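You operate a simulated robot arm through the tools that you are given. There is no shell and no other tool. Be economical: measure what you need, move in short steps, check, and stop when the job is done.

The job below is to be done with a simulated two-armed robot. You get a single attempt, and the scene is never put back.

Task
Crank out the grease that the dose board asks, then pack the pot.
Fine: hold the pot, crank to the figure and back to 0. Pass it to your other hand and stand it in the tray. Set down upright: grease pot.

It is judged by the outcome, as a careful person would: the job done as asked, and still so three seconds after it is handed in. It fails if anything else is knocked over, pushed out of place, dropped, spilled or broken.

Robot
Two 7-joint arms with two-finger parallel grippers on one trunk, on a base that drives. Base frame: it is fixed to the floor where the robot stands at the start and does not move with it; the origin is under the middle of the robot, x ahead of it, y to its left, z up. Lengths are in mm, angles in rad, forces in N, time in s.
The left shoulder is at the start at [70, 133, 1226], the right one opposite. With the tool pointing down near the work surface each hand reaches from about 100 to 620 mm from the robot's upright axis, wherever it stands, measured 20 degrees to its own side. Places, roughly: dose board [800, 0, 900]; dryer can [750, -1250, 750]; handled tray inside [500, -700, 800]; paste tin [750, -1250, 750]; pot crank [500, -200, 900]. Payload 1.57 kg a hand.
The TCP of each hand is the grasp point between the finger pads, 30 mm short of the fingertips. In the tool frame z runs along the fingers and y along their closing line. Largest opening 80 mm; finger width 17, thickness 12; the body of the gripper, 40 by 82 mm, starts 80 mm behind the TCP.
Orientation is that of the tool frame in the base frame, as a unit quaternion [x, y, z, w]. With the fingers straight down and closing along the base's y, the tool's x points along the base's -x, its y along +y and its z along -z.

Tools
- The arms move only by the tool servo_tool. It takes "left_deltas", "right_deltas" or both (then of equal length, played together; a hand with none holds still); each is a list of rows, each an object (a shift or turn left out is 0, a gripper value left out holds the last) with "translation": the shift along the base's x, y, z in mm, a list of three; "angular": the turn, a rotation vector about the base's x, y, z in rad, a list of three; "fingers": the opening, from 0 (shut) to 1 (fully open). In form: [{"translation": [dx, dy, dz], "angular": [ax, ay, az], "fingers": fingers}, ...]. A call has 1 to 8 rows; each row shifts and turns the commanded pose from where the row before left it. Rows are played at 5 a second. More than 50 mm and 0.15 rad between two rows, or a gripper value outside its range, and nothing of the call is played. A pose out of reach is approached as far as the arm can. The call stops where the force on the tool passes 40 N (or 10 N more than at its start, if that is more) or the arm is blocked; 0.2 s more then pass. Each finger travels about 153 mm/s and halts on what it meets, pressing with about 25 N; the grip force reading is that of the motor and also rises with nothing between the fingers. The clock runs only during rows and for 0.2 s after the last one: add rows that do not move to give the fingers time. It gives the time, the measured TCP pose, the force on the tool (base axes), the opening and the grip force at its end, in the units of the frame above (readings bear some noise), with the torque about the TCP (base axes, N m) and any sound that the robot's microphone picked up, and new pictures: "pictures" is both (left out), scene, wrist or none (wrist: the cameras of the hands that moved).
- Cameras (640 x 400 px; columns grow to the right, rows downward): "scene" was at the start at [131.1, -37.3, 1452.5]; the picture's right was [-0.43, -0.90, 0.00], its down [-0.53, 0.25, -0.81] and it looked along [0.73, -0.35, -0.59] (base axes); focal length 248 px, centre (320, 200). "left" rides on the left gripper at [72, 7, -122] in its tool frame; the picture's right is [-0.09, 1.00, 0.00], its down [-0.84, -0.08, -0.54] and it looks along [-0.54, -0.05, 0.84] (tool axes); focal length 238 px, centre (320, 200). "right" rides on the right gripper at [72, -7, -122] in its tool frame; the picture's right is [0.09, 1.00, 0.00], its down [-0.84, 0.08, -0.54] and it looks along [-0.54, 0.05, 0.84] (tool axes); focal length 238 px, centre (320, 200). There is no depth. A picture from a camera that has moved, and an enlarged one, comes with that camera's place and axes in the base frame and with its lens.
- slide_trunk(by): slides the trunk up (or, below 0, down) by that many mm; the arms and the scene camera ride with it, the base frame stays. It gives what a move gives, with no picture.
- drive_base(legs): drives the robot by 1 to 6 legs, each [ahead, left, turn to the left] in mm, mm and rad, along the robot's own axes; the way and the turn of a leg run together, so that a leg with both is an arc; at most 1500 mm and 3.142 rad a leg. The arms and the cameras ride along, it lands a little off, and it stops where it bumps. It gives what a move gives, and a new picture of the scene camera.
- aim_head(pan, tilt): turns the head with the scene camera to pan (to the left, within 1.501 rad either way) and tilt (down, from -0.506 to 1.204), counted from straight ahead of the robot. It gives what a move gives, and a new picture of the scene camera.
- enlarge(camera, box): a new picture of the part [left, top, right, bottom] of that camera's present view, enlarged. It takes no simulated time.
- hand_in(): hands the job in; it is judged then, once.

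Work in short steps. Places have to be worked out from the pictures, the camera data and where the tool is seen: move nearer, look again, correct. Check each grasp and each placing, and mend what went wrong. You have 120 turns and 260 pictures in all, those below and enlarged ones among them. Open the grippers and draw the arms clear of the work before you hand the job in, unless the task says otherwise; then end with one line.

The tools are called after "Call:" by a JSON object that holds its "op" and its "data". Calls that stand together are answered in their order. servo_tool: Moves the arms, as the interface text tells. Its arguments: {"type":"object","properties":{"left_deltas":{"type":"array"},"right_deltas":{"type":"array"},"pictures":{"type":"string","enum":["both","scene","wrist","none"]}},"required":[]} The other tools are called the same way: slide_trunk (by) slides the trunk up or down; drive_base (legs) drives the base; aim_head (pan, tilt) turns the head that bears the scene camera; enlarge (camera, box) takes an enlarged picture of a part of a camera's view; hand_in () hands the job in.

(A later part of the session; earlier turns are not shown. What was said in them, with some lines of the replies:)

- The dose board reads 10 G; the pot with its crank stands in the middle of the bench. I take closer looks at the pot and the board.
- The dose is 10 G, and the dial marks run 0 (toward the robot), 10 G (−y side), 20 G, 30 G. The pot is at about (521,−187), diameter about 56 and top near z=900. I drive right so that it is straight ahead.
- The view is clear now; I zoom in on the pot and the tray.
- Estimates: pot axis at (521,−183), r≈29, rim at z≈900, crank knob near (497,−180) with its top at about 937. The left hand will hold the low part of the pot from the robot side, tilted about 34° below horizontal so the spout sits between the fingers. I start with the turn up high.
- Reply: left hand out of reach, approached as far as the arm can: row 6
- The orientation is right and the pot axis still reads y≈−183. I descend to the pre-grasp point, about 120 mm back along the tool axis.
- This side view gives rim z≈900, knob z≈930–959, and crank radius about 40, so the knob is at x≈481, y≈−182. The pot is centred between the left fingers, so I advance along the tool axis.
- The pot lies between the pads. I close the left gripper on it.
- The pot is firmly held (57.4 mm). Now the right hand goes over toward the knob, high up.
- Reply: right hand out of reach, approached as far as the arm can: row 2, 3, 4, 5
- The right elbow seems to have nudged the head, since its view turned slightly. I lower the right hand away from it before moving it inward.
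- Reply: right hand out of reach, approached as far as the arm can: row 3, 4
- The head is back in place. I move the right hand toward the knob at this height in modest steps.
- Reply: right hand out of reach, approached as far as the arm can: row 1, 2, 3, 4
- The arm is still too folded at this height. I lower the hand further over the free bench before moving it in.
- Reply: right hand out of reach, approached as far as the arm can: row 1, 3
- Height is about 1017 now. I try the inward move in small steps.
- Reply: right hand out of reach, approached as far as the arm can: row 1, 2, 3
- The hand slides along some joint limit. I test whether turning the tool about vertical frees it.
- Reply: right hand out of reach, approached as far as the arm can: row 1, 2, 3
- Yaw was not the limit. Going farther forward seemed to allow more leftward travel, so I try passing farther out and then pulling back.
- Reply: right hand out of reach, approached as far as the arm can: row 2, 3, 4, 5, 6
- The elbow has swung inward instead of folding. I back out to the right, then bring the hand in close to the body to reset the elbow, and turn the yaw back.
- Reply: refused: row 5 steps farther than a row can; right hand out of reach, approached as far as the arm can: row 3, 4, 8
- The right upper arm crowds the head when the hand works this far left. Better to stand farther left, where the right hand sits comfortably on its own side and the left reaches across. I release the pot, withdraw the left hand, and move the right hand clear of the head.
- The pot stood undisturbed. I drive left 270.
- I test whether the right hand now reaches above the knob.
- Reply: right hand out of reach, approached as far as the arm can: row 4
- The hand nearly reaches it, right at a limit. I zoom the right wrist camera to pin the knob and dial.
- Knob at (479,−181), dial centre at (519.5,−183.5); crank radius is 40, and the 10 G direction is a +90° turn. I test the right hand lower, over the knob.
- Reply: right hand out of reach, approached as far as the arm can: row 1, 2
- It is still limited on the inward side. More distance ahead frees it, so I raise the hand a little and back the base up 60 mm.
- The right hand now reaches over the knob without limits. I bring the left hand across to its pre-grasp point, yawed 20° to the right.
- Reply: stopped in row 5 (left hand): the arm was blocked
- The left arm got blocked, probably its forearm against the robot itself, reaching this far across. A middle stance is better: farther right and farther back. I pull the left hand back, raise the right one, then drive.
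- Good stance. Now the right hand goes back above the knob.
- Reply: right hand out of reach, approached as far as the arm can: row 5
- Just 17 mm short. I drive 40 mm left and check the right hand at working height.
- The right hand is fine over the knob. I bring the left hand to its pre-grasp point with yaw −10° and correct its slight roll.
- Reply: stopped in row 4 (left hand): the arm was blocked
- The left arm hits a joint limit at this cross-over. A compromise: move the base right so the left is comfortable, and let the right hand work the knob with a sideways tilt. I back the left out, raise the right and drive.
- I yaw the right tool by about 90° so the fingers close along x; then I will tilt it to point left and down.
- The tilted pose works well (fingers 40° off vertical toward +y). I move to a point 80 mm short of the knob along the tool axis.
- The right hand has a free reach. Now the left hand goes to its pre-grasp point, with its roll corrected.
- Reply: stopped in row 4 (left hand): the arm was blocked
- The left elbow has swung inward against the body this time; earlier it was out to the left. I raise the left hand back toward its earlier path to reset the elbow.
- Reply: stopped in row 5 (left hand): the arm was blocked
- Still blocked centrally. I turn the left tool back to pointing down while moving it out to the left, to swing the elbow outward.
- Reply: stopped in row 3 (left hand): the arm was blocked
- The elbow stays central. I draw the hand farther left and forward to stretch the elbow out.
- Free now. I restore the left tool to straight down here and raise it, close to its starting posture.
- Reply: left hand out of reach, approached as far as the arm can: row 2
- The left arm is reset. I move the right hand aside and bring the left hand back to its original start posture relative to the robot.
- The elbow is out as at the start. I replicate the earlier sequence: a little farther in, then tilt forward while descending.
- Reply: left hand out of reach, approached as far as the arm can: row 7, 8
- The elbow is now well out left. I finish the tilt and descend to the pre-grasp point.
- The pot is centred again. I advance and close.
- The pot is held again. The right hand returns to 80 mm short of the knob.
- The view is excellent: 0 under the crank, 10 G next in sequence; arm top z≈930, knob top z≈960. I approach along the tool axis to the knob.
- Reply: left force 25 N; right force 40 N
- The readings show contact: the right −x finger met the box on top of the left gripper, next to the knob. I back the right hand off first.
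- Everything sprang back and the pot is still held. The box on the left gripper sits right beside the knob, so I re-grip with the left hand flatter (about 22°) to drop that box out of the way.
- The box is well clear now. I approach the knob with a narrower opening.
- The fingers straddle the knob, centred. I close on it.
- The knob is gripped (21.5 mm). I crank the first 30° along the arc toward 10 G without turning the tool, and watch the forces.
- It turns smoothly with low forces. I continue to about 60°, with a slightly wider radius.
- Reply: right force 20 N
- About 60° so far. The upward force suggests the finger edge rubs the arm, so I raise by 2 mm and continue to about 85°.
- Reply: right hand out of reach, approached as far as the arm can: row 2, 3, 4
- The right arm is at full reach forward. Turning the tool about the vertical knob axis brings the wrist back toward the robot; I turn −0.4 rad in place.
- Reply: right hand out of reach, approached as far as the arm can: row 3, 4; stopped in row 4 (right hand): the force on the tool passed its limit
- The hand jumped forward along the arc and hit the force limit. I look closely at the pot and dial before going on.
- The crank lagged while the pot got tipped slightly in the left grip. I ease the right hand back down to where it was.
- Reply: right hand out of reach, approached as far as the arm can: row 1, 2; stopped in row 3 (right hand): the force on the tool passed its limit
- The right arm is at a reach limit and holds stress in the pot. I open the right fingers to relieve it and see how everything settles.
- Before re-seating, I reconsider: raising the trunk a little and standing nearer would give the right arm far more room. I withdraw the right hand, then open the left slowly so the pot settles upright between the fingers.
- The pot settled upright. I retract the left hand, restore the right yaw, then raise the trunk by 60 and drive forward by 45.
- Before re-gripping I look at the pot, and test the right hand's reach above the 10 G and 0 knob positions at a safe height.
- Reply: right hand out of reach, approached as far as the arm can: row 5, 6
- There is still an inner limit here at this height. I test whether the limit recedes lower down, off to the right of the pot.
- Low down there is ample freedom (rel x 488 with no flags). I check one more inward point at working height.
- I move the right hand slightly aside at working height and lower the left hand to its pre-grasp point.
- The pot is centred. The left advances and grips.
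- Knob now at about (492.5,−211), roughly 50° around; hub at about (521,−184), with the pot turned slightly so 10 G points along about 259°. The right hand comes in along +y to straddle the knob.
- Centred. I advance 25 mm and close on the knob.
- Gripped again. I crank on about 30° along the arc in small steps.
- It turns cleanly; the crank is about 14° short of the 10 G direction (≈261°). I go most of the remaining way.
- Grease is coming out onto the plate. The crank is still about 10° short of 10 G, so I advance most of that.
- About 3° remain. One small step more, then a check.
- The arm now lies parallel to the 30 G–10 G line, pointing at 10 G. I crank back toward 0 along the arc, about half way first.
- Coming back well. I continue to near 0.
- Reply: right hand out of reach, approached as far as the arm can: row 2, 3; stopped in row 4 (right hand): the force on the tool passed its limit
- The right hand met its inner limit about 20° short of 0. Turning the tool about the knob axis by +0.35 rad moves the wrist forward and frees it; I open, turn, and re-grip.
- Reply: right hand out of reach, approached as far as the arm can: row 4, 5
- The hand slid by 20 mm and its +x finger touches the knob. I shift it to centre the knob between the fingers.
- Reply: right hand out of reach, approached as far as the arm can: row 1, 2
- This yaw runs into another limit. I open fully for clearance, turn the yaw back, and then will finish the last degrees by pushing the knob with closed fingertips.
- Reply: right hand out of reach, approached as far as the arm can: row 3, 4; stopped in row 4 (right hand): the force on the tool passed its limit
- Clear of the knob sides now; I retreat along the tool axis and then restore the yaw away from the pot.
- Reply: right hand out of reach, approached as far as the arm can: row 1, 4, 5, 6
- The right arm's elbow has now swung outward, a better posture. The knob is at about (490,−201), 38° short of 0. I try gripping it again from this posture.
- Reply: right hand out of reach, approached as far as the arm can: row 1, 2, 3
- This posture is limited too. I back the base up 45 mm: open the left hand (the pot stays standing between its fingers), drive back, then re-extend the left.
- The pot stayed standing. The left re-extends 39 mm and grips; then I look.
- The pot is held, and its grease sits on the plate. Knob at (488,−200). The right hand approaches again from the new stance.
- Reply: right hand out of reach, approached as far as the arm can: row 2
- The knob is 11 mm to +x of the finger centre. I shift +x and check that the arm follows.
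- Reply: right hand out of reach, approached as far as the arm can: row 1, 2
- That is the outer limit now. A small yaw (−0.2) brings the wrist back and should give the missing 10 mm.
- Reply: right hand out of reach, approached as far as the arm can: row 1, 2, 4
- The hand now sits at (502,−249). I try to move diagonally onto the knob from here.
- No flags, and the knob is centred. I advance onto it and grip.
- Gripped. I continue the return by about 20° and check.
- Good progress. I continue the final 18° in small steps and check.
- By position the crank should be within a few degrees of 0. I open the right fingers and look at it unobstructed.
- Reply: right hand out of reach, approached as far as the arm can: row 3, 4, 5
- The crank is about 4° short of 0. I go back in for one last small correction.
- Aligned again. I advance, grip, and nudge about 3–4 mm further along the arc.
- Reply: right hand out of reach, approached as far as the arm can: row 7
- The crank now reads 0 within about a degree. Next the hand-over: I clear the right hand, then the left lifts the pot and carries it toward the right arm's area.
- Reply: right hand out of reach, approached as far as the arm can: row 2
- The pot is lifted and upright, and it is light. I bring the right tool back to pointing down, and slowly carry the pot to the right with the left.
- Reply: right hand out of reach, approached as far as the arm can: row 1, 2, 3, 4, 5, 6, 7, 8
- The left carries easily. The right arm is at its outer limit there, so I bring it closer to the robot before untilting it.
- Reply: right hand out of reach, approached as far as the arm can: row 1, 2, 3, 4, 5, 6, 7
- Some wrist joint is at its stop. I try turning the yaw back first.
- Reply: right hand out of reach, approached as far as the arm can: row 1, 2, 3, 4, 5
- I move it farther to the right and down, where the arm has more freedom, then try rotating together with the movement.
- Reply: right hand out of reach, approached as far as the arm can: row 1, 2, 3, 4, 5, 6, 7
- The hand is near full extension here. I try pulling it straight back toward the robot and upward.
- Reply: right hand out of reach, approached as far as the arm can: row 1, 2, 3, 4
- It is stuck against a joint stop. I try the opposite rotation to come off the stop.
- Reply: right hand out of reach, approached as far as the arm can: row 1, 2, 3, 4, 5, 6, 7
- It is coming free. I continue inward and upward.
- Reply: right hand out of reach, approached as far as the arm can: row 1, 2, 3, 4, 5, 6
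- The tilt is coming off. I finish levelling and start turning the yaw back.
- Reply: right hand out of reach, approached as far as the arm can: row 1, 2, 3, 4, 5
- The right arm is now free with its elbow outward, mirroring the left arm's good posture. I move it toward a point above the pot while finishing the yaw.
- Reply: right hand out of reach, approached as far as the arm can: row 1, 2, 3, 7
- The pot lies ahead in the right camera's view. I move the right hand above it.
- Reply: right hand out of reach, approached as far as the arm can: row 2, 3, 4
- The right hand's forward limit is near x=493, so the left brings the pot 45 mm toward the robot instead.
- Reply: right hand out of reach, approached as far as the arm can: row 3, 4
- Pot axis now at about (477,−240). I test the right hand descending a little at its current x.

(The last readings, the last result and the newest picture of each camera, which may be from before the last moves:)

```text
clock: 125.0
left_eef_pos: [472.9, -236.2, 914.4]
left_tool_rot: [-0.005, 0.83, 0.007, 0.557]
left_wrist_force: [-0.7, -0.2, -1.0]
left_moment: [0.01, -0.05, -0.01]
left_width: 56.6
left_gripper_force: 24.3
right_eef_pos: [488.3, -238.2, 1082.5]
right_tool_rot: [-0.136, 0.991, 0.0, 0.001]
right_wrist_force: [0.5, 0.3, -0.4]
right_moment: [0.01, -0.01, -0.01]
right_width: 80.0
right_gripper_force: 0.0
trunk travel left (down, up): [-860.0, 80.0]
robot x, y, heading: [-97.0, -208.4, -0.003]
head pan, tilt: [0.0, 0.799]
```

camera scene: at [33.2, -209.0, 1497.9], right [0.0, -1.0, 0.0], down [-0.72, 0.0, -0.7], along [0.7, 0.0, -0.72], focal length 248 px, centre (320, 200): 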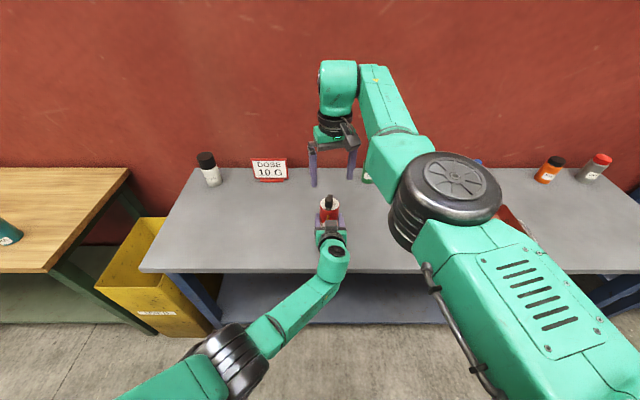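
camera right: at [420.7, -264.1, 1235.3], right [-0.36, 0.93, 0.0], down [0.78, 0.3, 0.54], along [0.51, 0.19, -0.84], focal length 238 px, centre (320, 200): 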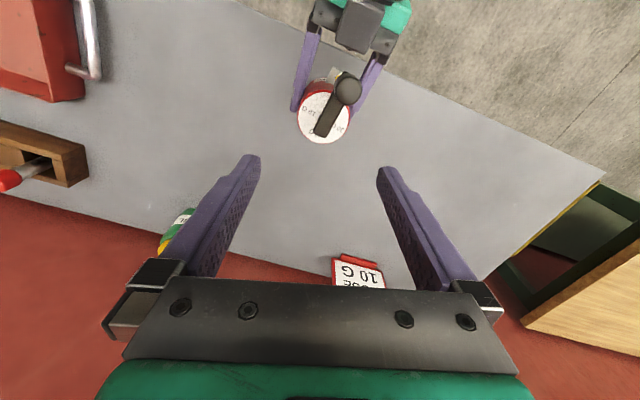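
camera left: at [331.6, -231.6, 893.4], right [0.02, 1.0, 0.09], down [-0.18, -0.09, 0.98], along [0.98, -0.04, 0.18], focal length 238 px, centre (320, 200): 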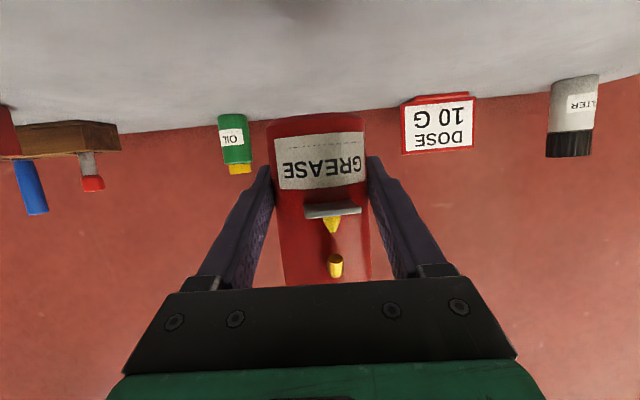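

It descends fine at x=488. The left shifts the pot 11 mm forward to line up, and the right descends part way.

Call:
{"op": "servo_tool", "data": {"left_deltas": [{"translation": [5.5, 0.8, 0]}, {"translation": [5.5, 0.7, 0]}, {}, {}], "right_deltas": [{}, {}, {"translation": [0, 0, -15]}, {"translation": [0, 0, -15]}], "pictures": "wrist"}}

Call:
{"op": "enlarge", "data": {"camera": "right", "box": [220, 60, 420, 220]}}

Call:
{"op": "enlarge", "data": {"camera": "scene", "box": [280, 150, 380, 250]}}

```text
clock: 126.0
left_eef_pos: [484.1, -233.2, 913.8]
left_tool_rot: [-0.004, 0.831, 0.007, 0.557]
left_wrist_force: [0.6, 0.7, -0.9]
left_moment: [0.01, 0.0, -0.01]
left_width: 57.1
left_gripper_force: 25.4
right_eef_pos: [488.6, -237.7, 1053.5]
right_tool_rot: [-0.136, 0.991, 0.001, 0.001]
right_wrist_force: [0.1, -0.1, 0.1]
right_moment: [-0.03, 0.01, -0.01]
right_width: 80.0
right_gripper_force: 0.0
trunk travel left (down, up): [-860.0, 80.0]
robot x, y, heading: [-97.8, -208.7, 0.004]
head pan, tilt: [0.0, 0.799]
camera right: at [421.7, -264.0, 1174.6], right [-0.36, 0.93, 0.0], down [0.78, 0.3, 0.54], along [0.51, 0.19, -0.84], focal length 238 px, centre (320, 200)
camera left: at [343.4, -228.9, 892.9], right [0.02, 1.0, 0.09], down [-0.18, -0.09, 0.98], along [0.98, -0.04, 0.18], focal length 238 px, centre (320, 200)
```

right: 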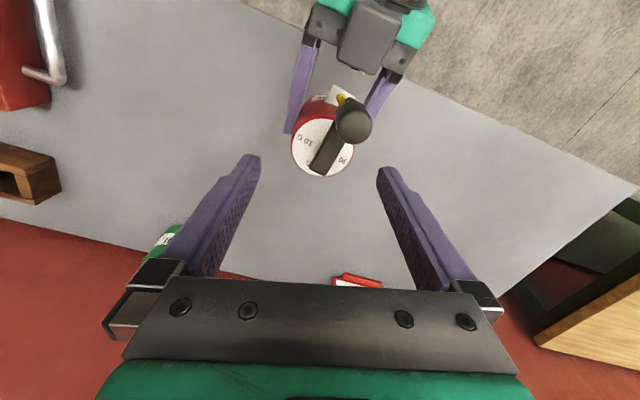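
left: 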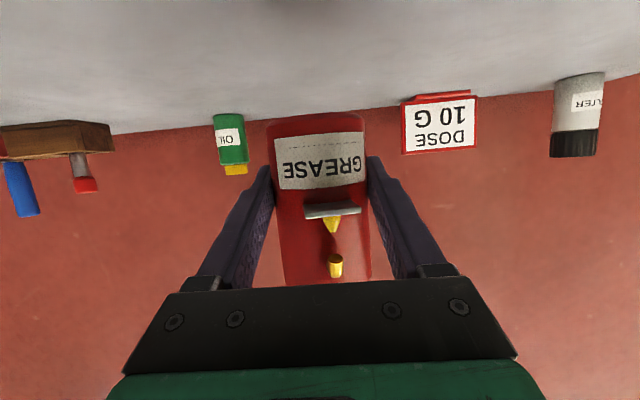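

```text
2.50 times, centred on (320, 140) of right
camera zoom: at [421.7, -264.0, 1174.6], right [-0.36, 0.93, 0.0], down [0.78, 0.3, 0.54], along [0.51, 0.19, -0.84], focal length 596 px, centre (320, 350)
```

zoom: 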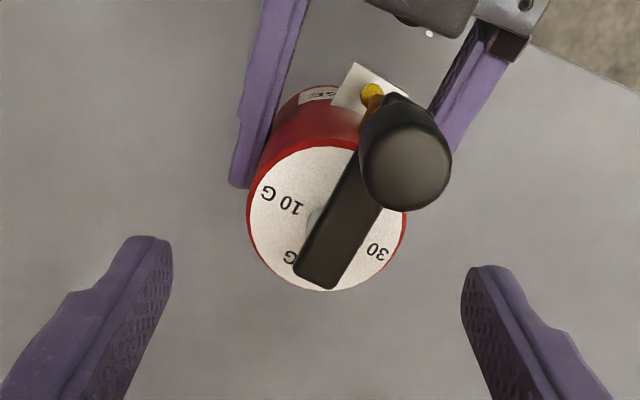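

```text
4.00 times, centred on (330, 200) of scene
camera zoom: at [33.7, -209.4, 1497.9], right [0.0, -1.0, 0.0], down [-0.72, 0.0, -0.7], along [0.7, 0.0, -0.72], focal length 992 px, centre (280, 200)
```

zoom: 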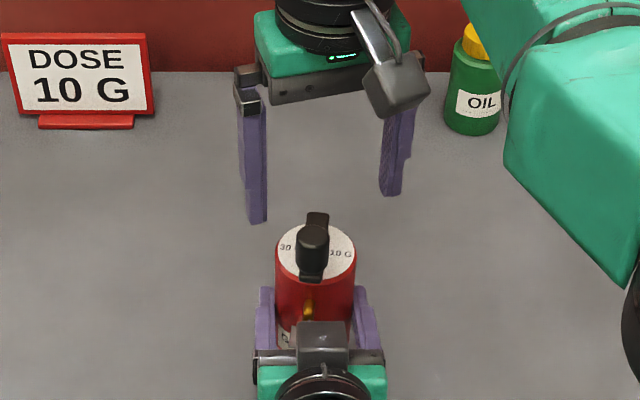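

The pot is centred within 2 mm under the right hand. I descend to the upper part of the pot in steps.

Call:
{"op": "servo_tool", "data": {"right_deltas": [{"translation": [0, 0, -22]}, {"translation": [0, 0.5, -22]}, {"translation": [0.5, 0.5, -21]}, {"translation": [0, 0, -20]}, {}], "pictures": "wrist"}}

Call:
{"op": "enlarge", "data": {"camera": "scene", "box": [280, 150, 380, 250]}}

```text
clock: 127.2
left_eef_pos: [483.9, -232.8, 913.7]
left_tool_rot: [-0.005, 0.83, 0.008, 0.558]
left_wrist_force: [1.5, 0.3, -1.7]
left_moment: [0.0, 0.02, -0.01]
left_width: 56.5
left_gripper_force: 24.7
right_eef_pos: [483.7, -237.6, 969.7]
right_tool_rot: [-0.137, 0.991, 0.0, 0.003]
right_wrist_force: [-0.8, 0.7, 0.4]
right_moment: [-0.01, -0.01, 0.02]
right_width: 80.1
right_gripper_force: 0.1
right hand out of reach, approached as far as the arm can: row 4
trunk travel left (down, up): [-860.0, 80.0]
robot x, y, heading: [-101.2, -213.7, -0.001]
head pan, tilt: [0.0, 0.799]
camera right: at [416.1, -265.0, 1090.6], right [-0.36, 0.93, 0.0], down [0.78, 0.3, 0.55], along [0.51, 0.2, -0.84], focal length 238 px, centre (320, 200)
```

right: 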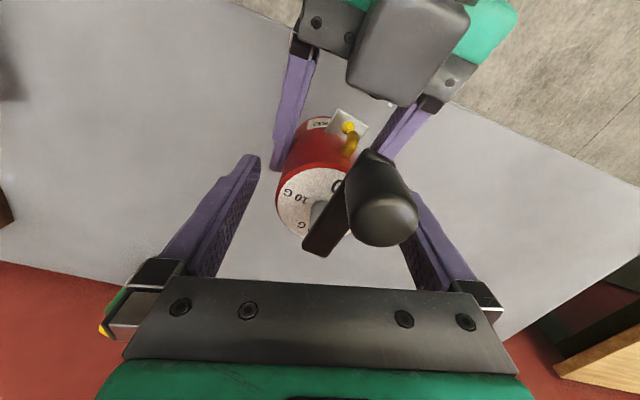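

```text
4.00 times, centred on (330, 200) of scene
camera zoom: at [33.2, -209.0, 1497.9], right [0.0, -1.0, 0.0], down [-0.72, 0.0, -0.7], along [0.7, 0.0, -0.72], focal length 992 px, centre (280, 200)
```

zoom: 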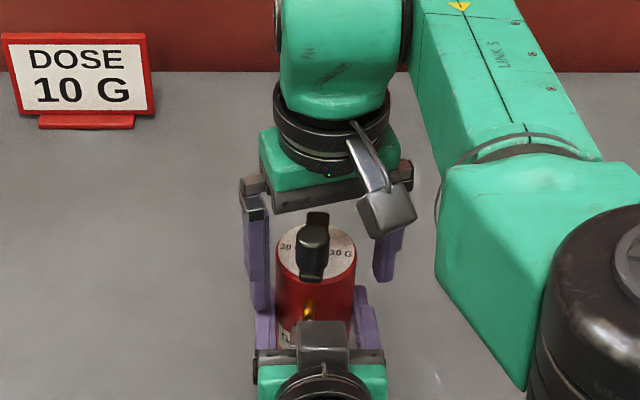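

Right hand is in place (5 mm off in x). I shift the pot 5 mm with the left to centre it, then close the right fingers on the pot's upper body.

Call:
{"op": "servo_tool", "data": {"left_deltas": [{"translation": [-4.5, -1.5, 0]}, {}, {}, {}, {}, {}], "right_deltas": [{}, {"fingers": 0.8}, {"fingers": 0.74}, {"fingers": 0}, {}, {}], "pictures": "wrist"}}

Call:
{"op": "enlarge", "data": {"camera": "scene", "box": [280, 150, 380, 250]}}

```text
clock: 128.6
left_eef_pos: [480.5, -235.2, 915.0]
left_tool_rot: [-0.004, 0.83, 0.007, 0.558]
left_wrist_force: [11.2, -8.7, 2.4]
left_moment: [-0.18, 0.29, -0.24]
left_width: 56.8
left_gripper_force: 25.1
right_eef_pos: [483.0, -237.9, 968.7]
right_tool_rot: [-0.137, 0.991, 0.003, 0.002]
right_wrist_force: [-10.3, 8.9, -2.2]
right_moment: [0.63, 0.33, 0.2]
right_width: 57.2
right_gripper_force: 24.9
trunk travel left (down, up): [-860.0, 80.0]
robot x, y, heading: [-99.9, -210.1, 0.003]
head pan, tilt: [0.0, 0.799]
camera right: at [415.6, -264.3, 1090.5], right [-0.36, 0.93, 0.0], down [0.78, 0.3, 0.55], along [0.51, 0.2, -0.84], focal length 238 px, centre (320, 200)
camera left: at [339.2, -230.7, 893.5], right [0.02, 1.0, 0.09], down [-0.19, -0.09, 0.98], along [0.98, -0.04, 0.18], focal length 238 px, centre (320, 200)
```

right: 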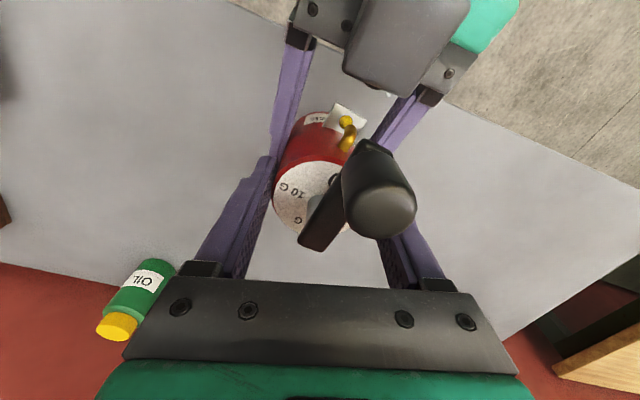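
left: 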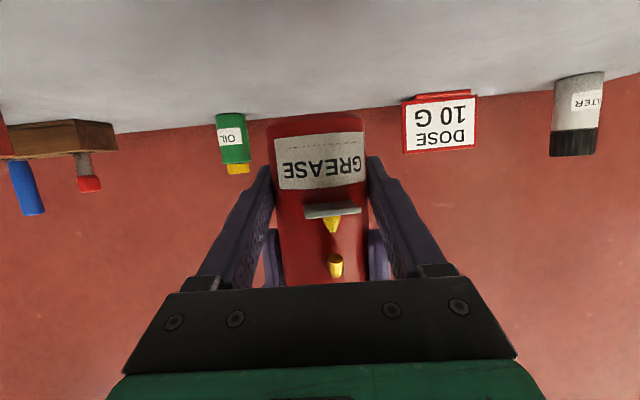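

```text
4.00 times, centred on (330, 200) of scene
camera zoom: at [33.2, -209.3, 1497.9], right [0.0, -1.0, 0.0], down [-0.72, 0.0, -0.7], along [0.7, 0.0, -0.72], focal length 992 px, centre (280, 200)
```

zoom: 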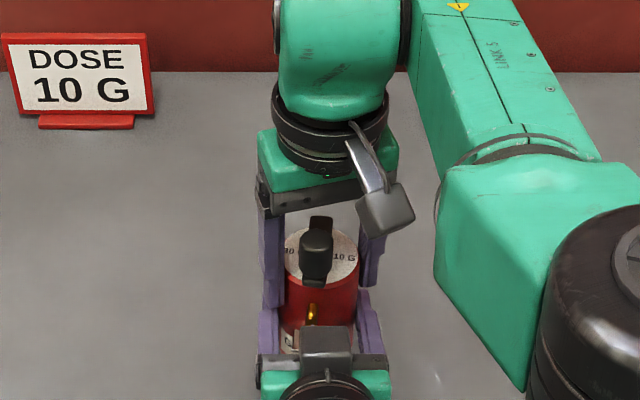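

Both hands hold the pot. I release the left and withdraw it straight back.

Call:
{"op": "servo_tool", "data": {"left_deltas": [{"fingers": 0.8}, {"fingers": 1}, {}, {"translation": [-30, 0, 0]}, {"translation": [-30, 0, 0]}, {"translation": [-30, 0, 0]}, {"translation": [-30, 5, 0]}], "right_deltas": [{}, {}, {}, {}, {}, {}, {}]}}

```text
clock: 130.2
left_eef_pos: [357.5, -228.5, 914.3]
left_tool_rot: [-0.004, 0.829, 0.006, 0.559]
left_wrist_force: [-0.7, 0.6, 1.0]
left_moment: [0.0, 0.01, 0.01]
left_width: 80.2
left_gripper_force: 0.1
right_eef_pos: [484.2, -239.1, 969.6]
right_tool_rot: [-0.137, 0.991, 0.001, 0.004]
right_wrist_force: [0.1, -0.3, -0.1]
right_moment: [-0.03, 0.0, -0.01]
right_width: 57.2
right_gripper_force: 25.3
trunk travel left (down, up): [-860.0, 80.0]
robot x, y, heading: [-98.4, -213.1, 0.001]
head pan, tilt: [0.0, 0.799]
camera scene: at [31.4, -208.7, 1498.1], right [0.0, -1.0, 0.0], down [-0.72, 0.0, -0.7], along [0.7, 0.0, -0.72], focal length 248 px, centre (320, 200)
camera right: at [414.8, -264.8, 1091.6], right [-0.36, 0.93, 0.0], down [0.78, 0.3, 0.55], along [0.51, 0.2, -0.84], focal length 238 px, centre (320, 200)
camera left: at [217.7, -224.7, 892.4], right [0.02, 1.0, 0.09], down [-0.19, -0.09, 0.98], along [0.98, -0.04, 0.18], focal length 238 px, centre (320, 200)
```

scene: 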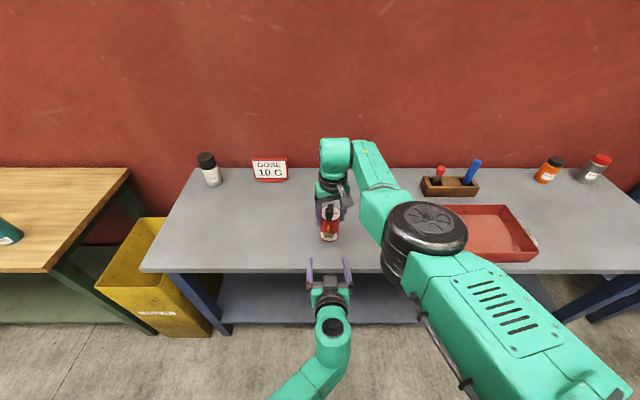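
right: 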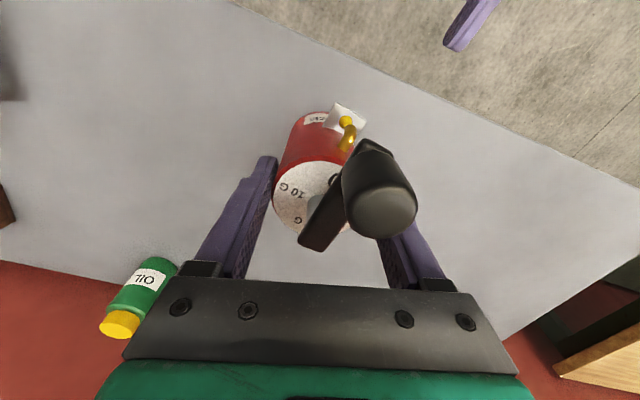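
left: 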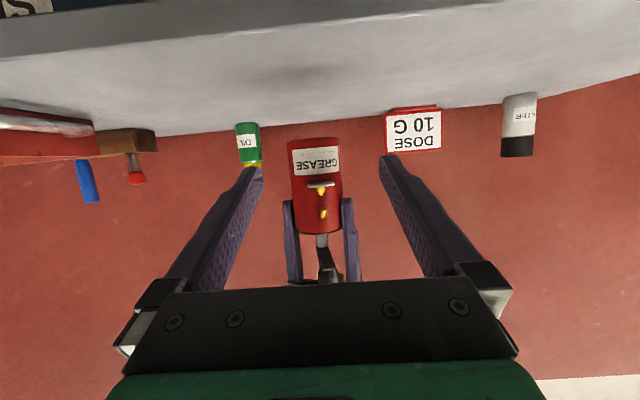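

The hand-over succeeded: the right hand alone holds the pot upright. I raise it, tuck the left back, then drive right toward the tray, whose floor spans about x 468–632, y −643 to −860.

Call:
{"op": "servo_tool", "data": {"right_deltas": [{"translation": [0, 0, 20]}, {"translation": [0, 0, 20]}, {"translation": [0, 0, 20]}, {"translation": [0, 0, 20]}, {}], "left_deltas": [{"translation": [-15, 25, 5]}, {"translation": [-15, 25, 5]}, {"translation": [-15, 25, 5]}, {"translation": [-10, 25, 5]}, {}], "pictures": "scene"}}

Call:
{"op": "drive_base", "data": {"legs": [[0, -510, 0], [45, 0, 0]]}}

```text
clock: 131.4
left_eef_pos: [304.9, -130.3, 934.7]
left_tool_rot: [-0.004, 0.83, 0.007, 0.558]
left_wrist_force: [0.4, -0.4, -0.4]
left_moment: [-0.02, -0.03, -0.01]
left_width: 80.2
left_gripper_force: 0.0
right_eef_pos: [490.0, -250.1, 1050.5]
right_tool_rot: [-0.137, 0.991, 0.0, 0.001]
right_wrist_force: [-0.1, 0.6, -1.2]
right_moment: [-0.01, 0.02, -0.04]
right_width: 57.1
right_gripper_force: 25.7
right hand out of reach, approached as far as the arm can: row 4
trunk travel left (down, up): [-860.0, 80.0]
robot x, y, heading: [-105.8, -211.1, 0.0]
head pan, tilt: [0.0, 0.799]
camera scene: at [33.2, -209.9, 1497.9], right [0.0, -1.0, 0.0], down [-0.72, 0.0, -0.7], along [0.7, 0.0, -0.72], focal length 248 px, centre (320, 200)
```

scene: 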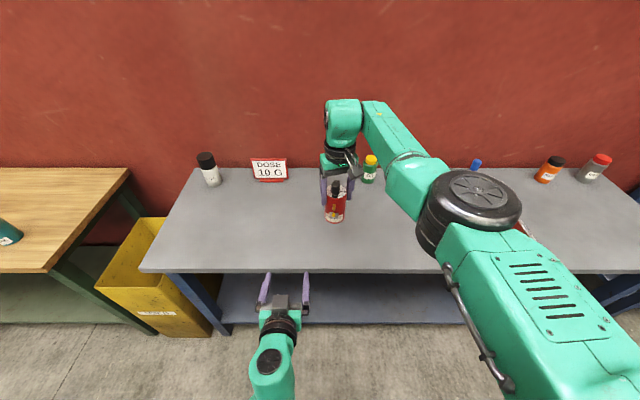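

```text
clock: 134.9
left_eef_pos: [346.2, -645.2, 936.7]
left_tool_rot: [-0.002, 0.828, 0.005, 0.561]
left_wrist_force: [-1.2, 0.3, 0.4]
left_moment: [0.0, 0.01, -0.02]
left_width: 80.1
left_gripper_force: 0.1
right_eef_pos: [529.3, -767.8, 1053.0]
right_tool_rot: [-0.134, 0.991, 0.0, 0.003]
right_wrist_force: [1.0, 0.3, -1.1]
right_moment: [-0.02, -0.01, -0.01]
right_width: 57.1
right_gripper_force: 25.0
trunk travel left (down, up): [-860.0, 80.0]
robot x, y, heading: [-53.8, -724.1, -0.002]
head pan, tilt: [0.0, 0.799]
camera scene: at [69.9, -723.1, 1498.7], right [0.0, -1.0, 0.0], down [-0.71, 0.0, -0.7], along [0.7, 0.0, -0.71], focal length 248 px, centre (320, 200)
```

scene: 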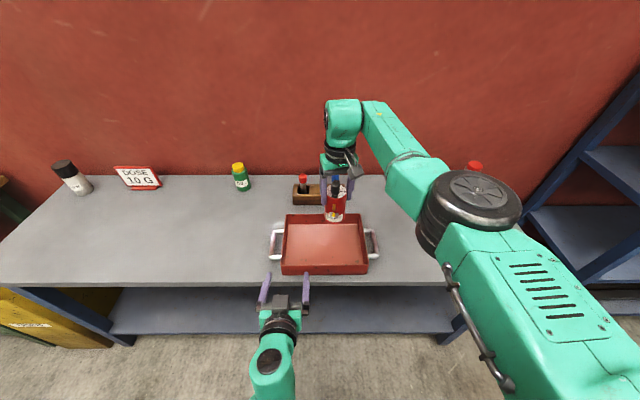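

The pot is above the tray floor (target about (535,−765), well inside). I lower it in steps.

Call:
{"op": "servo_tool", "data": {"right_deltas": [{"translation": [0, 1, -20]}, {"translation": [0, 1, -20]}, {"translation": [0, 1, -20]}, {"translation": [0, 1, -20]}, {"translation": [0, 1, -20]}, {}]}}

Call:
{"op": "enlarge", "data": {"camera": "scene", "box": [260, 150, 400, 290]}}

```text
clock: 136.3
left_eef_pos: [350.2, -644.5, 934.9]
left_tool_rot: [-0.002, 0.83, 0.005, 0.558]
left_wrist_force: [-0.4, 0.1, -0.6]
left_moment: [0.01, 0.02, 0.0]
left_width: 79.7
left_gripper_force: 0.1
right_eef_pos: [531.3, -766.1, 968.9]
right_tool_rot: [-0.134, 0.991, 0.0, 0.001]
right_wrist_force: [-0.9, 0.5, -1.4]
right_moment: [-0.01, 0.0, -0.02]
right_width: 57.3
right_gripper_force: 24.7
right hand out of reach, approached as far as the arm can: row 4, 5
trunk travel left (down, up): [-860.0, 80.0]
robot x, y, heading: [-54.5, -728.2, 0.003]
head pan, tilt: [0.0, 0.799]
camera scene: at [78.8, -723.6, 1497.8], right [0.0, -1.0, 0.0], down [-0.72, 0.0, -0.7], along [0.7, 0.0, -0.72], focal length 248 px, centre (320, 200)
camera right: at [464.0, -791.8, 1090.6], right [-0.35, 0.94, 0.0], down [0.79, 0.3, 0.54], along [0.51, 0.19, -0.84], focal length 238 px, centre (320, 200)
```

scene: 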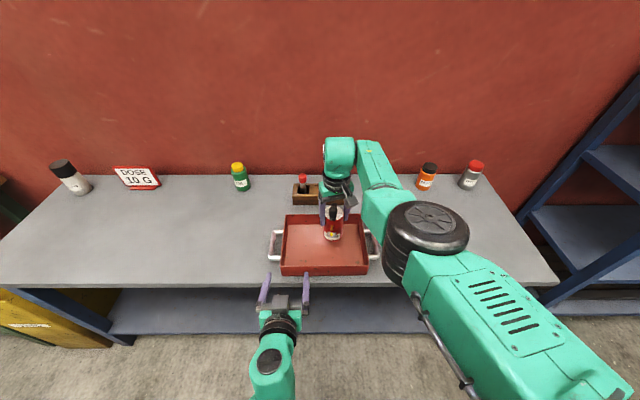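
right: 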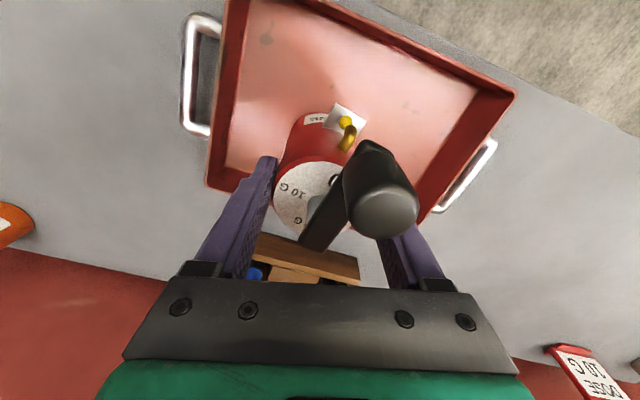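

```text
2.86 times, centred on (330, 220) of scene
camera zoom: at [78.8, -723.6, 1497.8], right [0.0, -1.0, 0.0], down [-0.72, 0.0, -0.7], along [0.7, 0.0, -0.72], focal length 708 px, centre (291, 143)
```

zoom: 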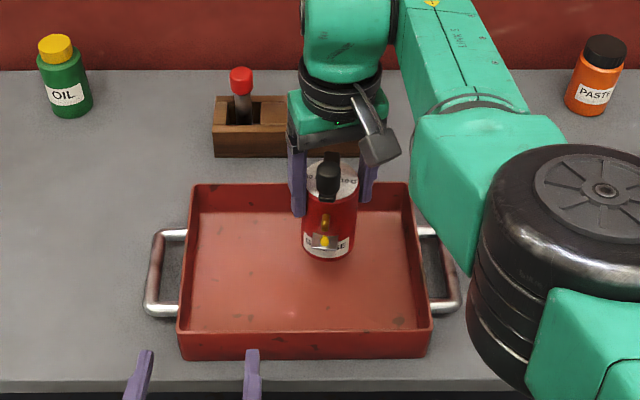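

The arm is at its limit in height, but the trunk can lower everything straight down. I slide the trunk down 58 mm and check.

Call:
{"op": "slide_trunk", "data": {"by": -58}}

Call:
{"op": "enlarge", "data": {"camera": "scene", "box": [260, 150, 400, 290]}}

Call:
{"op": "enlarge", "data": {"camera": "left", "box": [60, 50, 380, 250]}}

```text
clock: 137.3
left_eef_pos: [349.8, -644.7, 875.9]
left_tool_rot: [-0.001, 0.83, 0.005, 0.557]
left_wrist_force: [-0.1, -0.5, 0.6]
left_moment: [-0.01, -0.04, 0.01]
left_width: 80.2
left_gripper_force: 0.1
right_eef_pos: [532.2, -766.1, 912.3]
right_tool_rot: [-0.134, 0.991, 0.0, 0.001]
right_wrist_force: [-0.1, -0.1, -1.5]
right_moment: [0.03, 0.03, -0.03]
right_width: 57.1
right_gripper_force: 24.8
trunk travel left (down, up): [-802.0, 138.0]
robot x, y, heading: [-54.9, -722.2, -0.004]
head pan, tilt: [0.0, 0.799]
```

```text
2.86 times, centred on (330, 220) of scene
camera zoom: at [78.1, -724.0, 1439.9], right [0.0, -1.0, 0.0], down [-0.72, 0.0, -0.7], along [0.7, 0.0, -0.72], focal length 708 px, centre (291, 143)
```

zoom: 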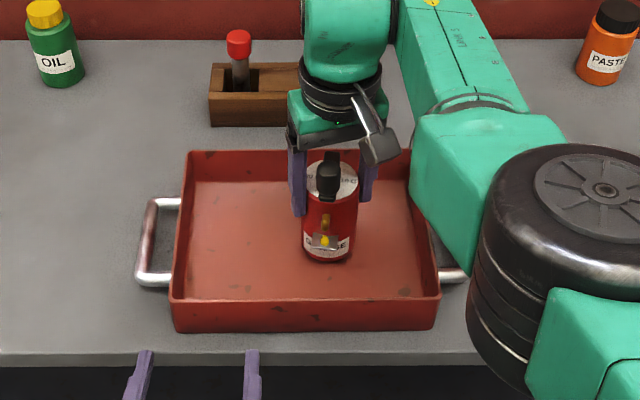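

```text
2.00 times, centred on (220, 150) of left
camera zoom: at [208.8, -640.0, 855.7], right [0.03, 1.0, 0.09], down [-0.19, -0.09, 0.98], along [0.98, -0.04, 0.18], focal length 477 px, centre (520, 300)
```

zoom: 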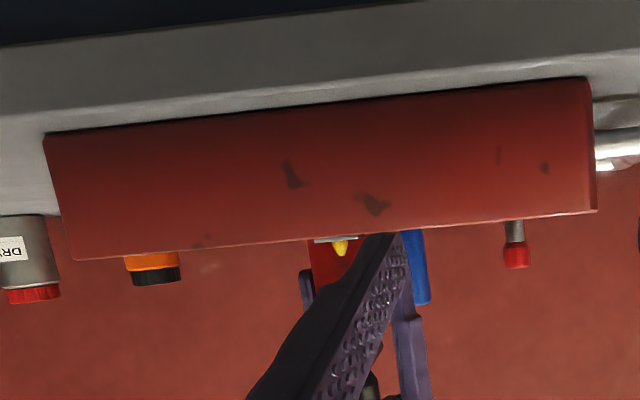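

About 10 mm above the floor. I lower the trunk in small steps, watching the force.

Call:
{"op": "slide_trunk", "data": {"by": -6}}

Call:
{"op": "slide_trunk", "data": {"by": -3}}

```text
clock: 137.8
left_eef_pos: [350.1, -644.9, 870.5]
left_tool_rot: [-0.002, 0.83, 0.005, 0.558]
left_wrist_force: [0.8, -0.8, -0.1]
left_moment: [-0.03, 0.0, 0.02]
left_width: 80.0
left_gripper_force: 0.1
right_eef_pos: [531.0, -766.1, 904.7]
right_tool_rot: [-0.134, 0.991, 0.0, 0.001]
right_wrist_force: [0.0, -0.6, -1.1]
right_moment: [0.0, 0.03, 0.01]
right_width: 57.1
right_gripper_force: 25.1
trunk travel left (down, up): [-796.0, 144.0]
robot x, y, heading: [-48.3, -722.5, -0.005]
head pan, tilt: [0.0, 0.799]
```

```text
clock: 138.3
left_eef_pos: [349.8, -645.3, 867.8]
left_tool_rot: [-0.002, 0.83, 0.005, 0.557]
left_wrist_force: [0.3, 0.1, 0.0]
left_moment: [0.01, 0.01, -0.01]
left_width: 80.2
left_gripper_force: 0.0
right_eef_pos: [532.1, -766.2, 902.1]
right_tool_rot: [-0.133, 0.991, 0.001, 0.001]
right_wrist_force: [0.1, 0.3, -1.7]
right_moment: [-0.05, 0.03, 0.03]
right_width: 56.9
right_gripper_force: 24.6
trunk travel left (down, up): [-793.0, 147.0]
robot x, y, heading: [-55.7, -722.4, -0.006]
head pan, tilt: [0.0, 0.799]
```

No contact yet; I keep going in 2 mm steps.

Call:
{"op": "slide_trunk", "data": {"by": -2}}

Call:
{"op": "slide_trunk", "data": {"by": -2}}

Call:
{"op": "enlarge", "data": {"camera": "scene", "box": [290, 170, 370, 250]}}

```text
clock: 138.9
left_eef_pos: [349.0, -645.5, 866.8]
left_tool_rot: [-0.001, 0.829, 0.005, 0.559]
left_wrist_force: [0.2, 0.1, -1.2]
left_moment: [-0.03, -0.02, -0.03]
left_width: 80.1
left_gripper_force: 0.0
right_eef_pos: [531.6, -766.1, 902.5]
right_tool_rot: [-0.135, 0.991, 0.0, 0.003]
right_wrist_force: [1.1, 0.1, 6.7]
right_moment: [0.06, -0.32, -0.02]
right_width: 57.0
right_gripper_force: 24.7
trunk travel left (down, up): [-791.0, 149.0]
robot x, y, heading: [-56.1, -721.6, -0.005]
head pan, tilt: [0.0, 0.799]
```

```text
clock: 139.4
left_eef_pos: [347.7, -645.6, 865.7]
left_tool_rot: [-0.002, 0.829, 0.005, 0.559]
left_wrist_force: [-0.2, -0.5, -0.2]
left_moment: [-0.02, -0.02, -0.04]
left_width: 80.0
left_gripper_force: 0.0
right_eef_pos: [529.6, -766.7, 902.4]
right_tool_rot: [-0.133, 0.991, 0.0, 0.004]
right_wrist_force: [3.1, -0.3, 18.8]
right_moment: [-0.11, -0.66, 0.06]
right_width: 57.0
right_gripper_force: 25.0
trunk travel left (down, up): [-789.0, 151.0]
robot x, y, heading: [-53.2, -729.0, -0.0]
head pan, tilt: [0.0, 0.799]
```

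```text
5.00 times, centred on (330, 210) of scene
camera zoom: at [74.6, -724.0, 1427.5], right [0.0, -1.0, 0.0], down [-0.72, 0.0, -0.7], along [0.7, 0.0, -0.72], focal length 1240 px, centre (270, 150)
```

zoom: 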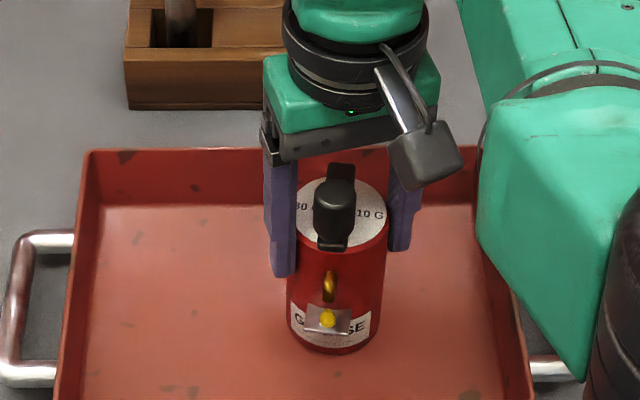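

It stands on the tray floor. I relieve the preload by 2 mm, open the right fingers, and raise the trunk straight up to withdraw.

Call:
{"op": "slide_trunk", "data": {"by": 2.5}}

Call:
{"op": "servo_tool", "data": {"right_deltas": [{"fingers": 0.74}, {"fingers": 0.8}, {"fingers": 1}, {}], "pictures": "wrist"}}

Call:
{"op": "enlarge", "data": {"camera": "scene", "box": [290, 170, 370, 250]}}

```text
clock: 139.9
left_eef_pos: [348.4, -645.4, 867.1]
left_tool_rot: [-0.002, 0.83, 0.005, 0.558]
left_wrist_force: [-0.7, -0.3, 0.4]
left_moment: [-0.01, 0.0, -0.03]
left_width: 80.1
left_gripper_force: 0.1
right_eef_pos: [530.4, -765.9, 901.8]
right_tool_rot: [-0.134, 0.991, 0.001, 0.002]
right_wrist_force: [2.8, 0.1, 9.4]
right_moment: [0.14, -0.59, -0.05]
right_width: 57.1
right_gripper_force: 24.3
trunk travel left (down, up): [-791.0, 149.0]
robot x, y, heading: [-56.2, -724.5, -0.004]
head pan, tilt: [0.0, 0.799]
```

```text
clock: 140.9
left_eef_pos: [349.8, -645.1, 866.3]
left_tool_rot: [-0.002, 0.83, 0.006, 0.558]
left_wrist_force: [0.0, -0.2, -0.3]
left_moment: [0.01, -0.03, -0.01]
left_width: 79.7
left_gripper_force: 0.0
right_eef_pos: [530.6, -766.0, 900.7]
right_tool_rot: [-0.134, 0.991, 0.001, 0.001]
right_wrist_force: [-0.5, 0.8, 0.6]
right_moment: [-0.02, 0.02, 0.02]
right_width: 80.2
right_gripper_force: 0.0
trunk travel left (down, up): [-791.0, 149.0]
robot x, y, heading: [-55.7, -722.3, -0.004]
head pan, tilt: [0.0, 0.799]
camera right: at [463.4, -792.1, 1022.5], right [-0.35, 0.94, 0.0], down [0.79, 0.3, 0.54], along [0.51, 0.19, -0.84], focal length 238 px, centre (320, 200)
```

right: 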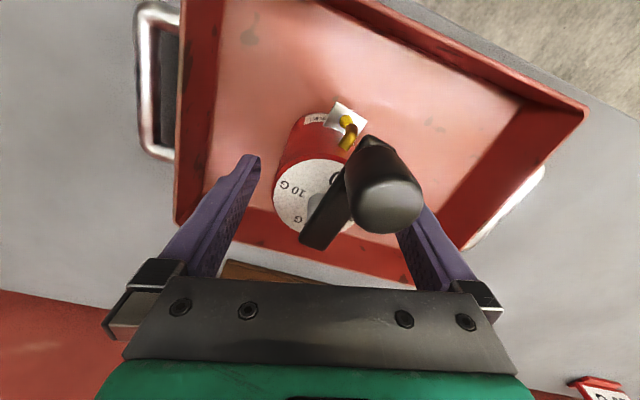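

```text
5.00 times, centred on (330, 210) of scene
camera zoom: at [77.9, -724.0, 1429.4], right [0.0, -1.0, 0.0], down [-0.72, 0.0, -0.7], along [0.7, 0.0, -0.72], focal length 1240 px, centre (270, 150)
```

zoom: 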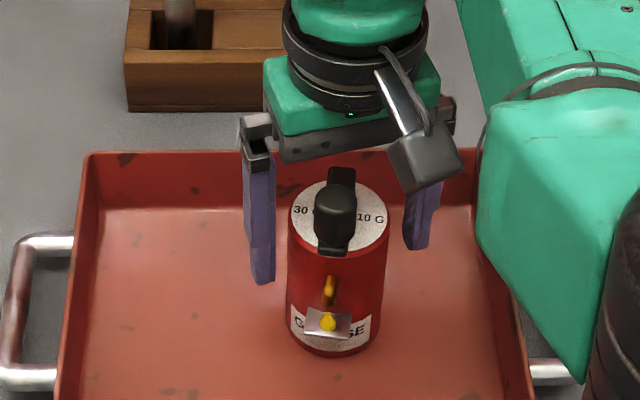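

The pot stands upright and free with the crank at 0. I raise the trunk straight up to withdraw the right hand.

Call:
{"op": "slide_trunk", "data": {"by": 140}}

Call:
{"op": "drive_base", "data": {"legs": [[-200, 0, 0]]}}

Call:
{"op": "enlarge", "data": {"camera": "scene", "box": [250, 120, 410, 240]}}

```text
clock: 142.6
left_eef_pos: [350.2, -644.7, 1006.8]
left_tool_rot: [-0.002, 0.83, 0.006, 0.558]
left_wrist_force: [1.2, 0.6, -0.1]
left_moment: [-0.06, -0.04, 0.0]
left_width: 80.3
left_gripper_force: 0.0
right_eef_pos: [530.5, -766.3, 1041.0]
right_tool_rot: [-0.134, 0.991, 0.0, 0.001]
right_wrist_force: [0.4, 0.9, -0.3]
right_moment: [0.03, -0.06, 0.02]
right_width: 79.9
right_gripper_force: 0.0
trunk travel left (down, up): [-931.0, 9.0]
robot x, y, heading: [-58.8, -723.1, -0.006]
head pan, tilt: [0.0, 0.799]
```

```text
clock: 144.2
left_eef_pos: [152.2, -645.3, 1005.7]
left_tool_rot: [-0.001, 0.83, 0.005, 0.557]
left_wrist_force: [0.3, 0.7, -0.2]
left_moment: [0.0, -0.03, 0.0]
left_width: 79.8
left_gripper_force: 0.1
right_eef_pos: [335.2, -766.9, 1039.6]
right_tool_rot: [-0.133, 0.991, 0.001, 0.0]
right_wrist_force: [0.9, 0.5, 0.1]
right_moment: [0.02, 0.04, 0.03]
right_width: 80.1
right_gripper_force: 0.2
trunk travel left (down, up): [-931.0, 9.0]
robot x, y, heading: [-255.6, -725.0, -0.002]
head pan, tilt: [0.0, 0.799]
camera scene: at [-116.6, -723.5, 1569.0], right [-0.01, -1.0, 0.0], down [-0.72, 0.0, -0.69], along [0.69, 0.0, -0.72], focal length 248 px, centre (320, 200)
```

scene: 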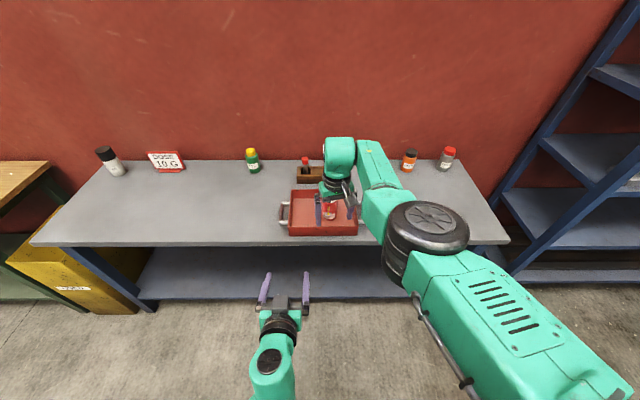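

```text
3.33 times, centred on (330, 180) of scene
camera zoom: at [-116.6, -723.5, 1569.0], right [-0.01, -1.0, 0.0], down [-0.72, 0.0, -0.69], along [0.69, 0.0, -0.72], focal length 827 px, centre (287, 267)
```

zoom: 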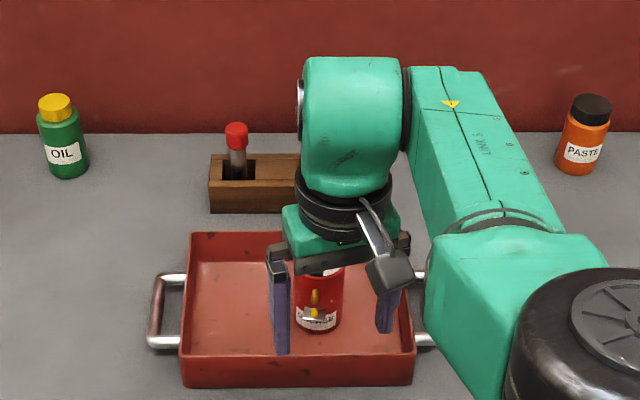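

The pot still stands in the tray. I check it with the right wrist camera.

Call:
{"op": "servo_tool", "data": {"right_deltas": [{"translation": [0, -40, 0]}, {"translation": [0, -40, 0]}, {"translation": [0, -40, 0]}], "pictures": "both"}}

Call:
{"op": "enlarge", "data": {"camera": "scene", "box": [290, 175, 370, 240]}}

```text
clock: 145.0
left_eef_pos: [151.7, -645.2, 1006.5]
left_tool_rot: [-0.001, 0.83, 0.005, 0.558]
left_wrist_force: [0.6, -0.3, 0.4]
left_moment: [-0.01, 0.01, -0.01]
left_width: 79.8
left_gripper_force: 0.1
right_eef_pos: [346.6, -874.0, 1040.7]
right_tool_rot: [-0.138, 0.99, 0.009, 0.001]
right_wrist_force: [0.1, -0.6, 0.0]
right_moment: [-0.02, 0.0, 0.02]
right_width: 79.9
right_gripper_force: 0.1
right hand out of reach, approached as far as the arm can: row 2, 3
trunk travel left (down, up): [-931.0, 9.0]
robot x, y, heading: [-253.9, -724.7, 0.0]
head pan, tilt: [0.0, 0.799]
camera scene: at [-122.1, -723.6, 1569.5], right [-0.01, -1.0, 0.0], down [-0.72, 0.0, -0.7], along [0.7, 0.0, -0.72], focal length 248 px, centre (320, 200)
camera right: at [280.0, -903.3, 1161.0], right [-0.36, 0.93, 0.02], down [0.79, 0.29, 0.55], along [0.5, 0.21, -0.84], focal length 238 px, centre (320, 200)
```

scene: 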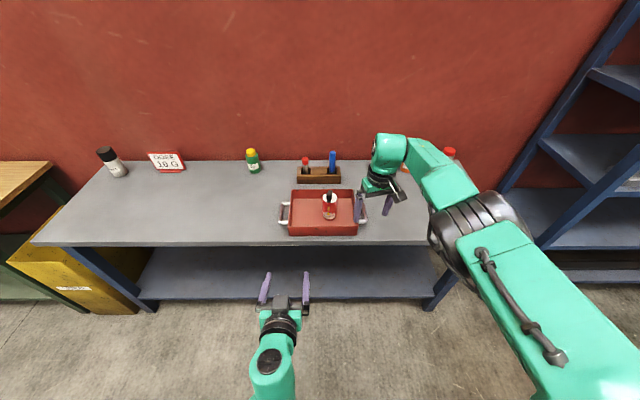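
right: 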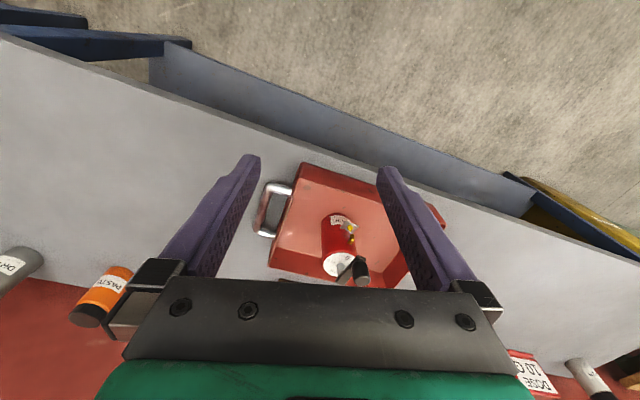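

```text
6.15 times, centred on (330, 208) of scene
camera zoom: at [-122.1, -723.6, 1569.5], right [-0.01, -1.0, 0.0], down [-0.72, 0.0, -0.7], along [0.7, 0.0, -0.72], focal length 1526 px, centre (258, 154)
```

zoom: 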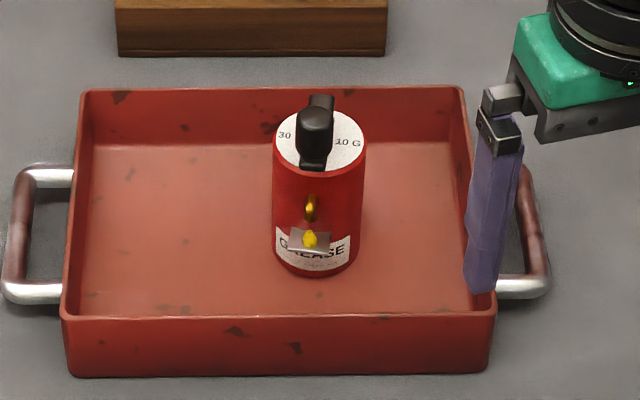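

Pot upright in the tray, crank at 0, grease on its plate, grippers open and clear, everything else in place. I hand it in.

Call:
{"op": "hand_in", "data": {}}

```text
The job is handed in.
```

The grease pot was cranked to 10 G and back to 0, to within a few degrees by eye. I then passed it from the left hand to the right and stood it upright in the tray, and handed the job in.
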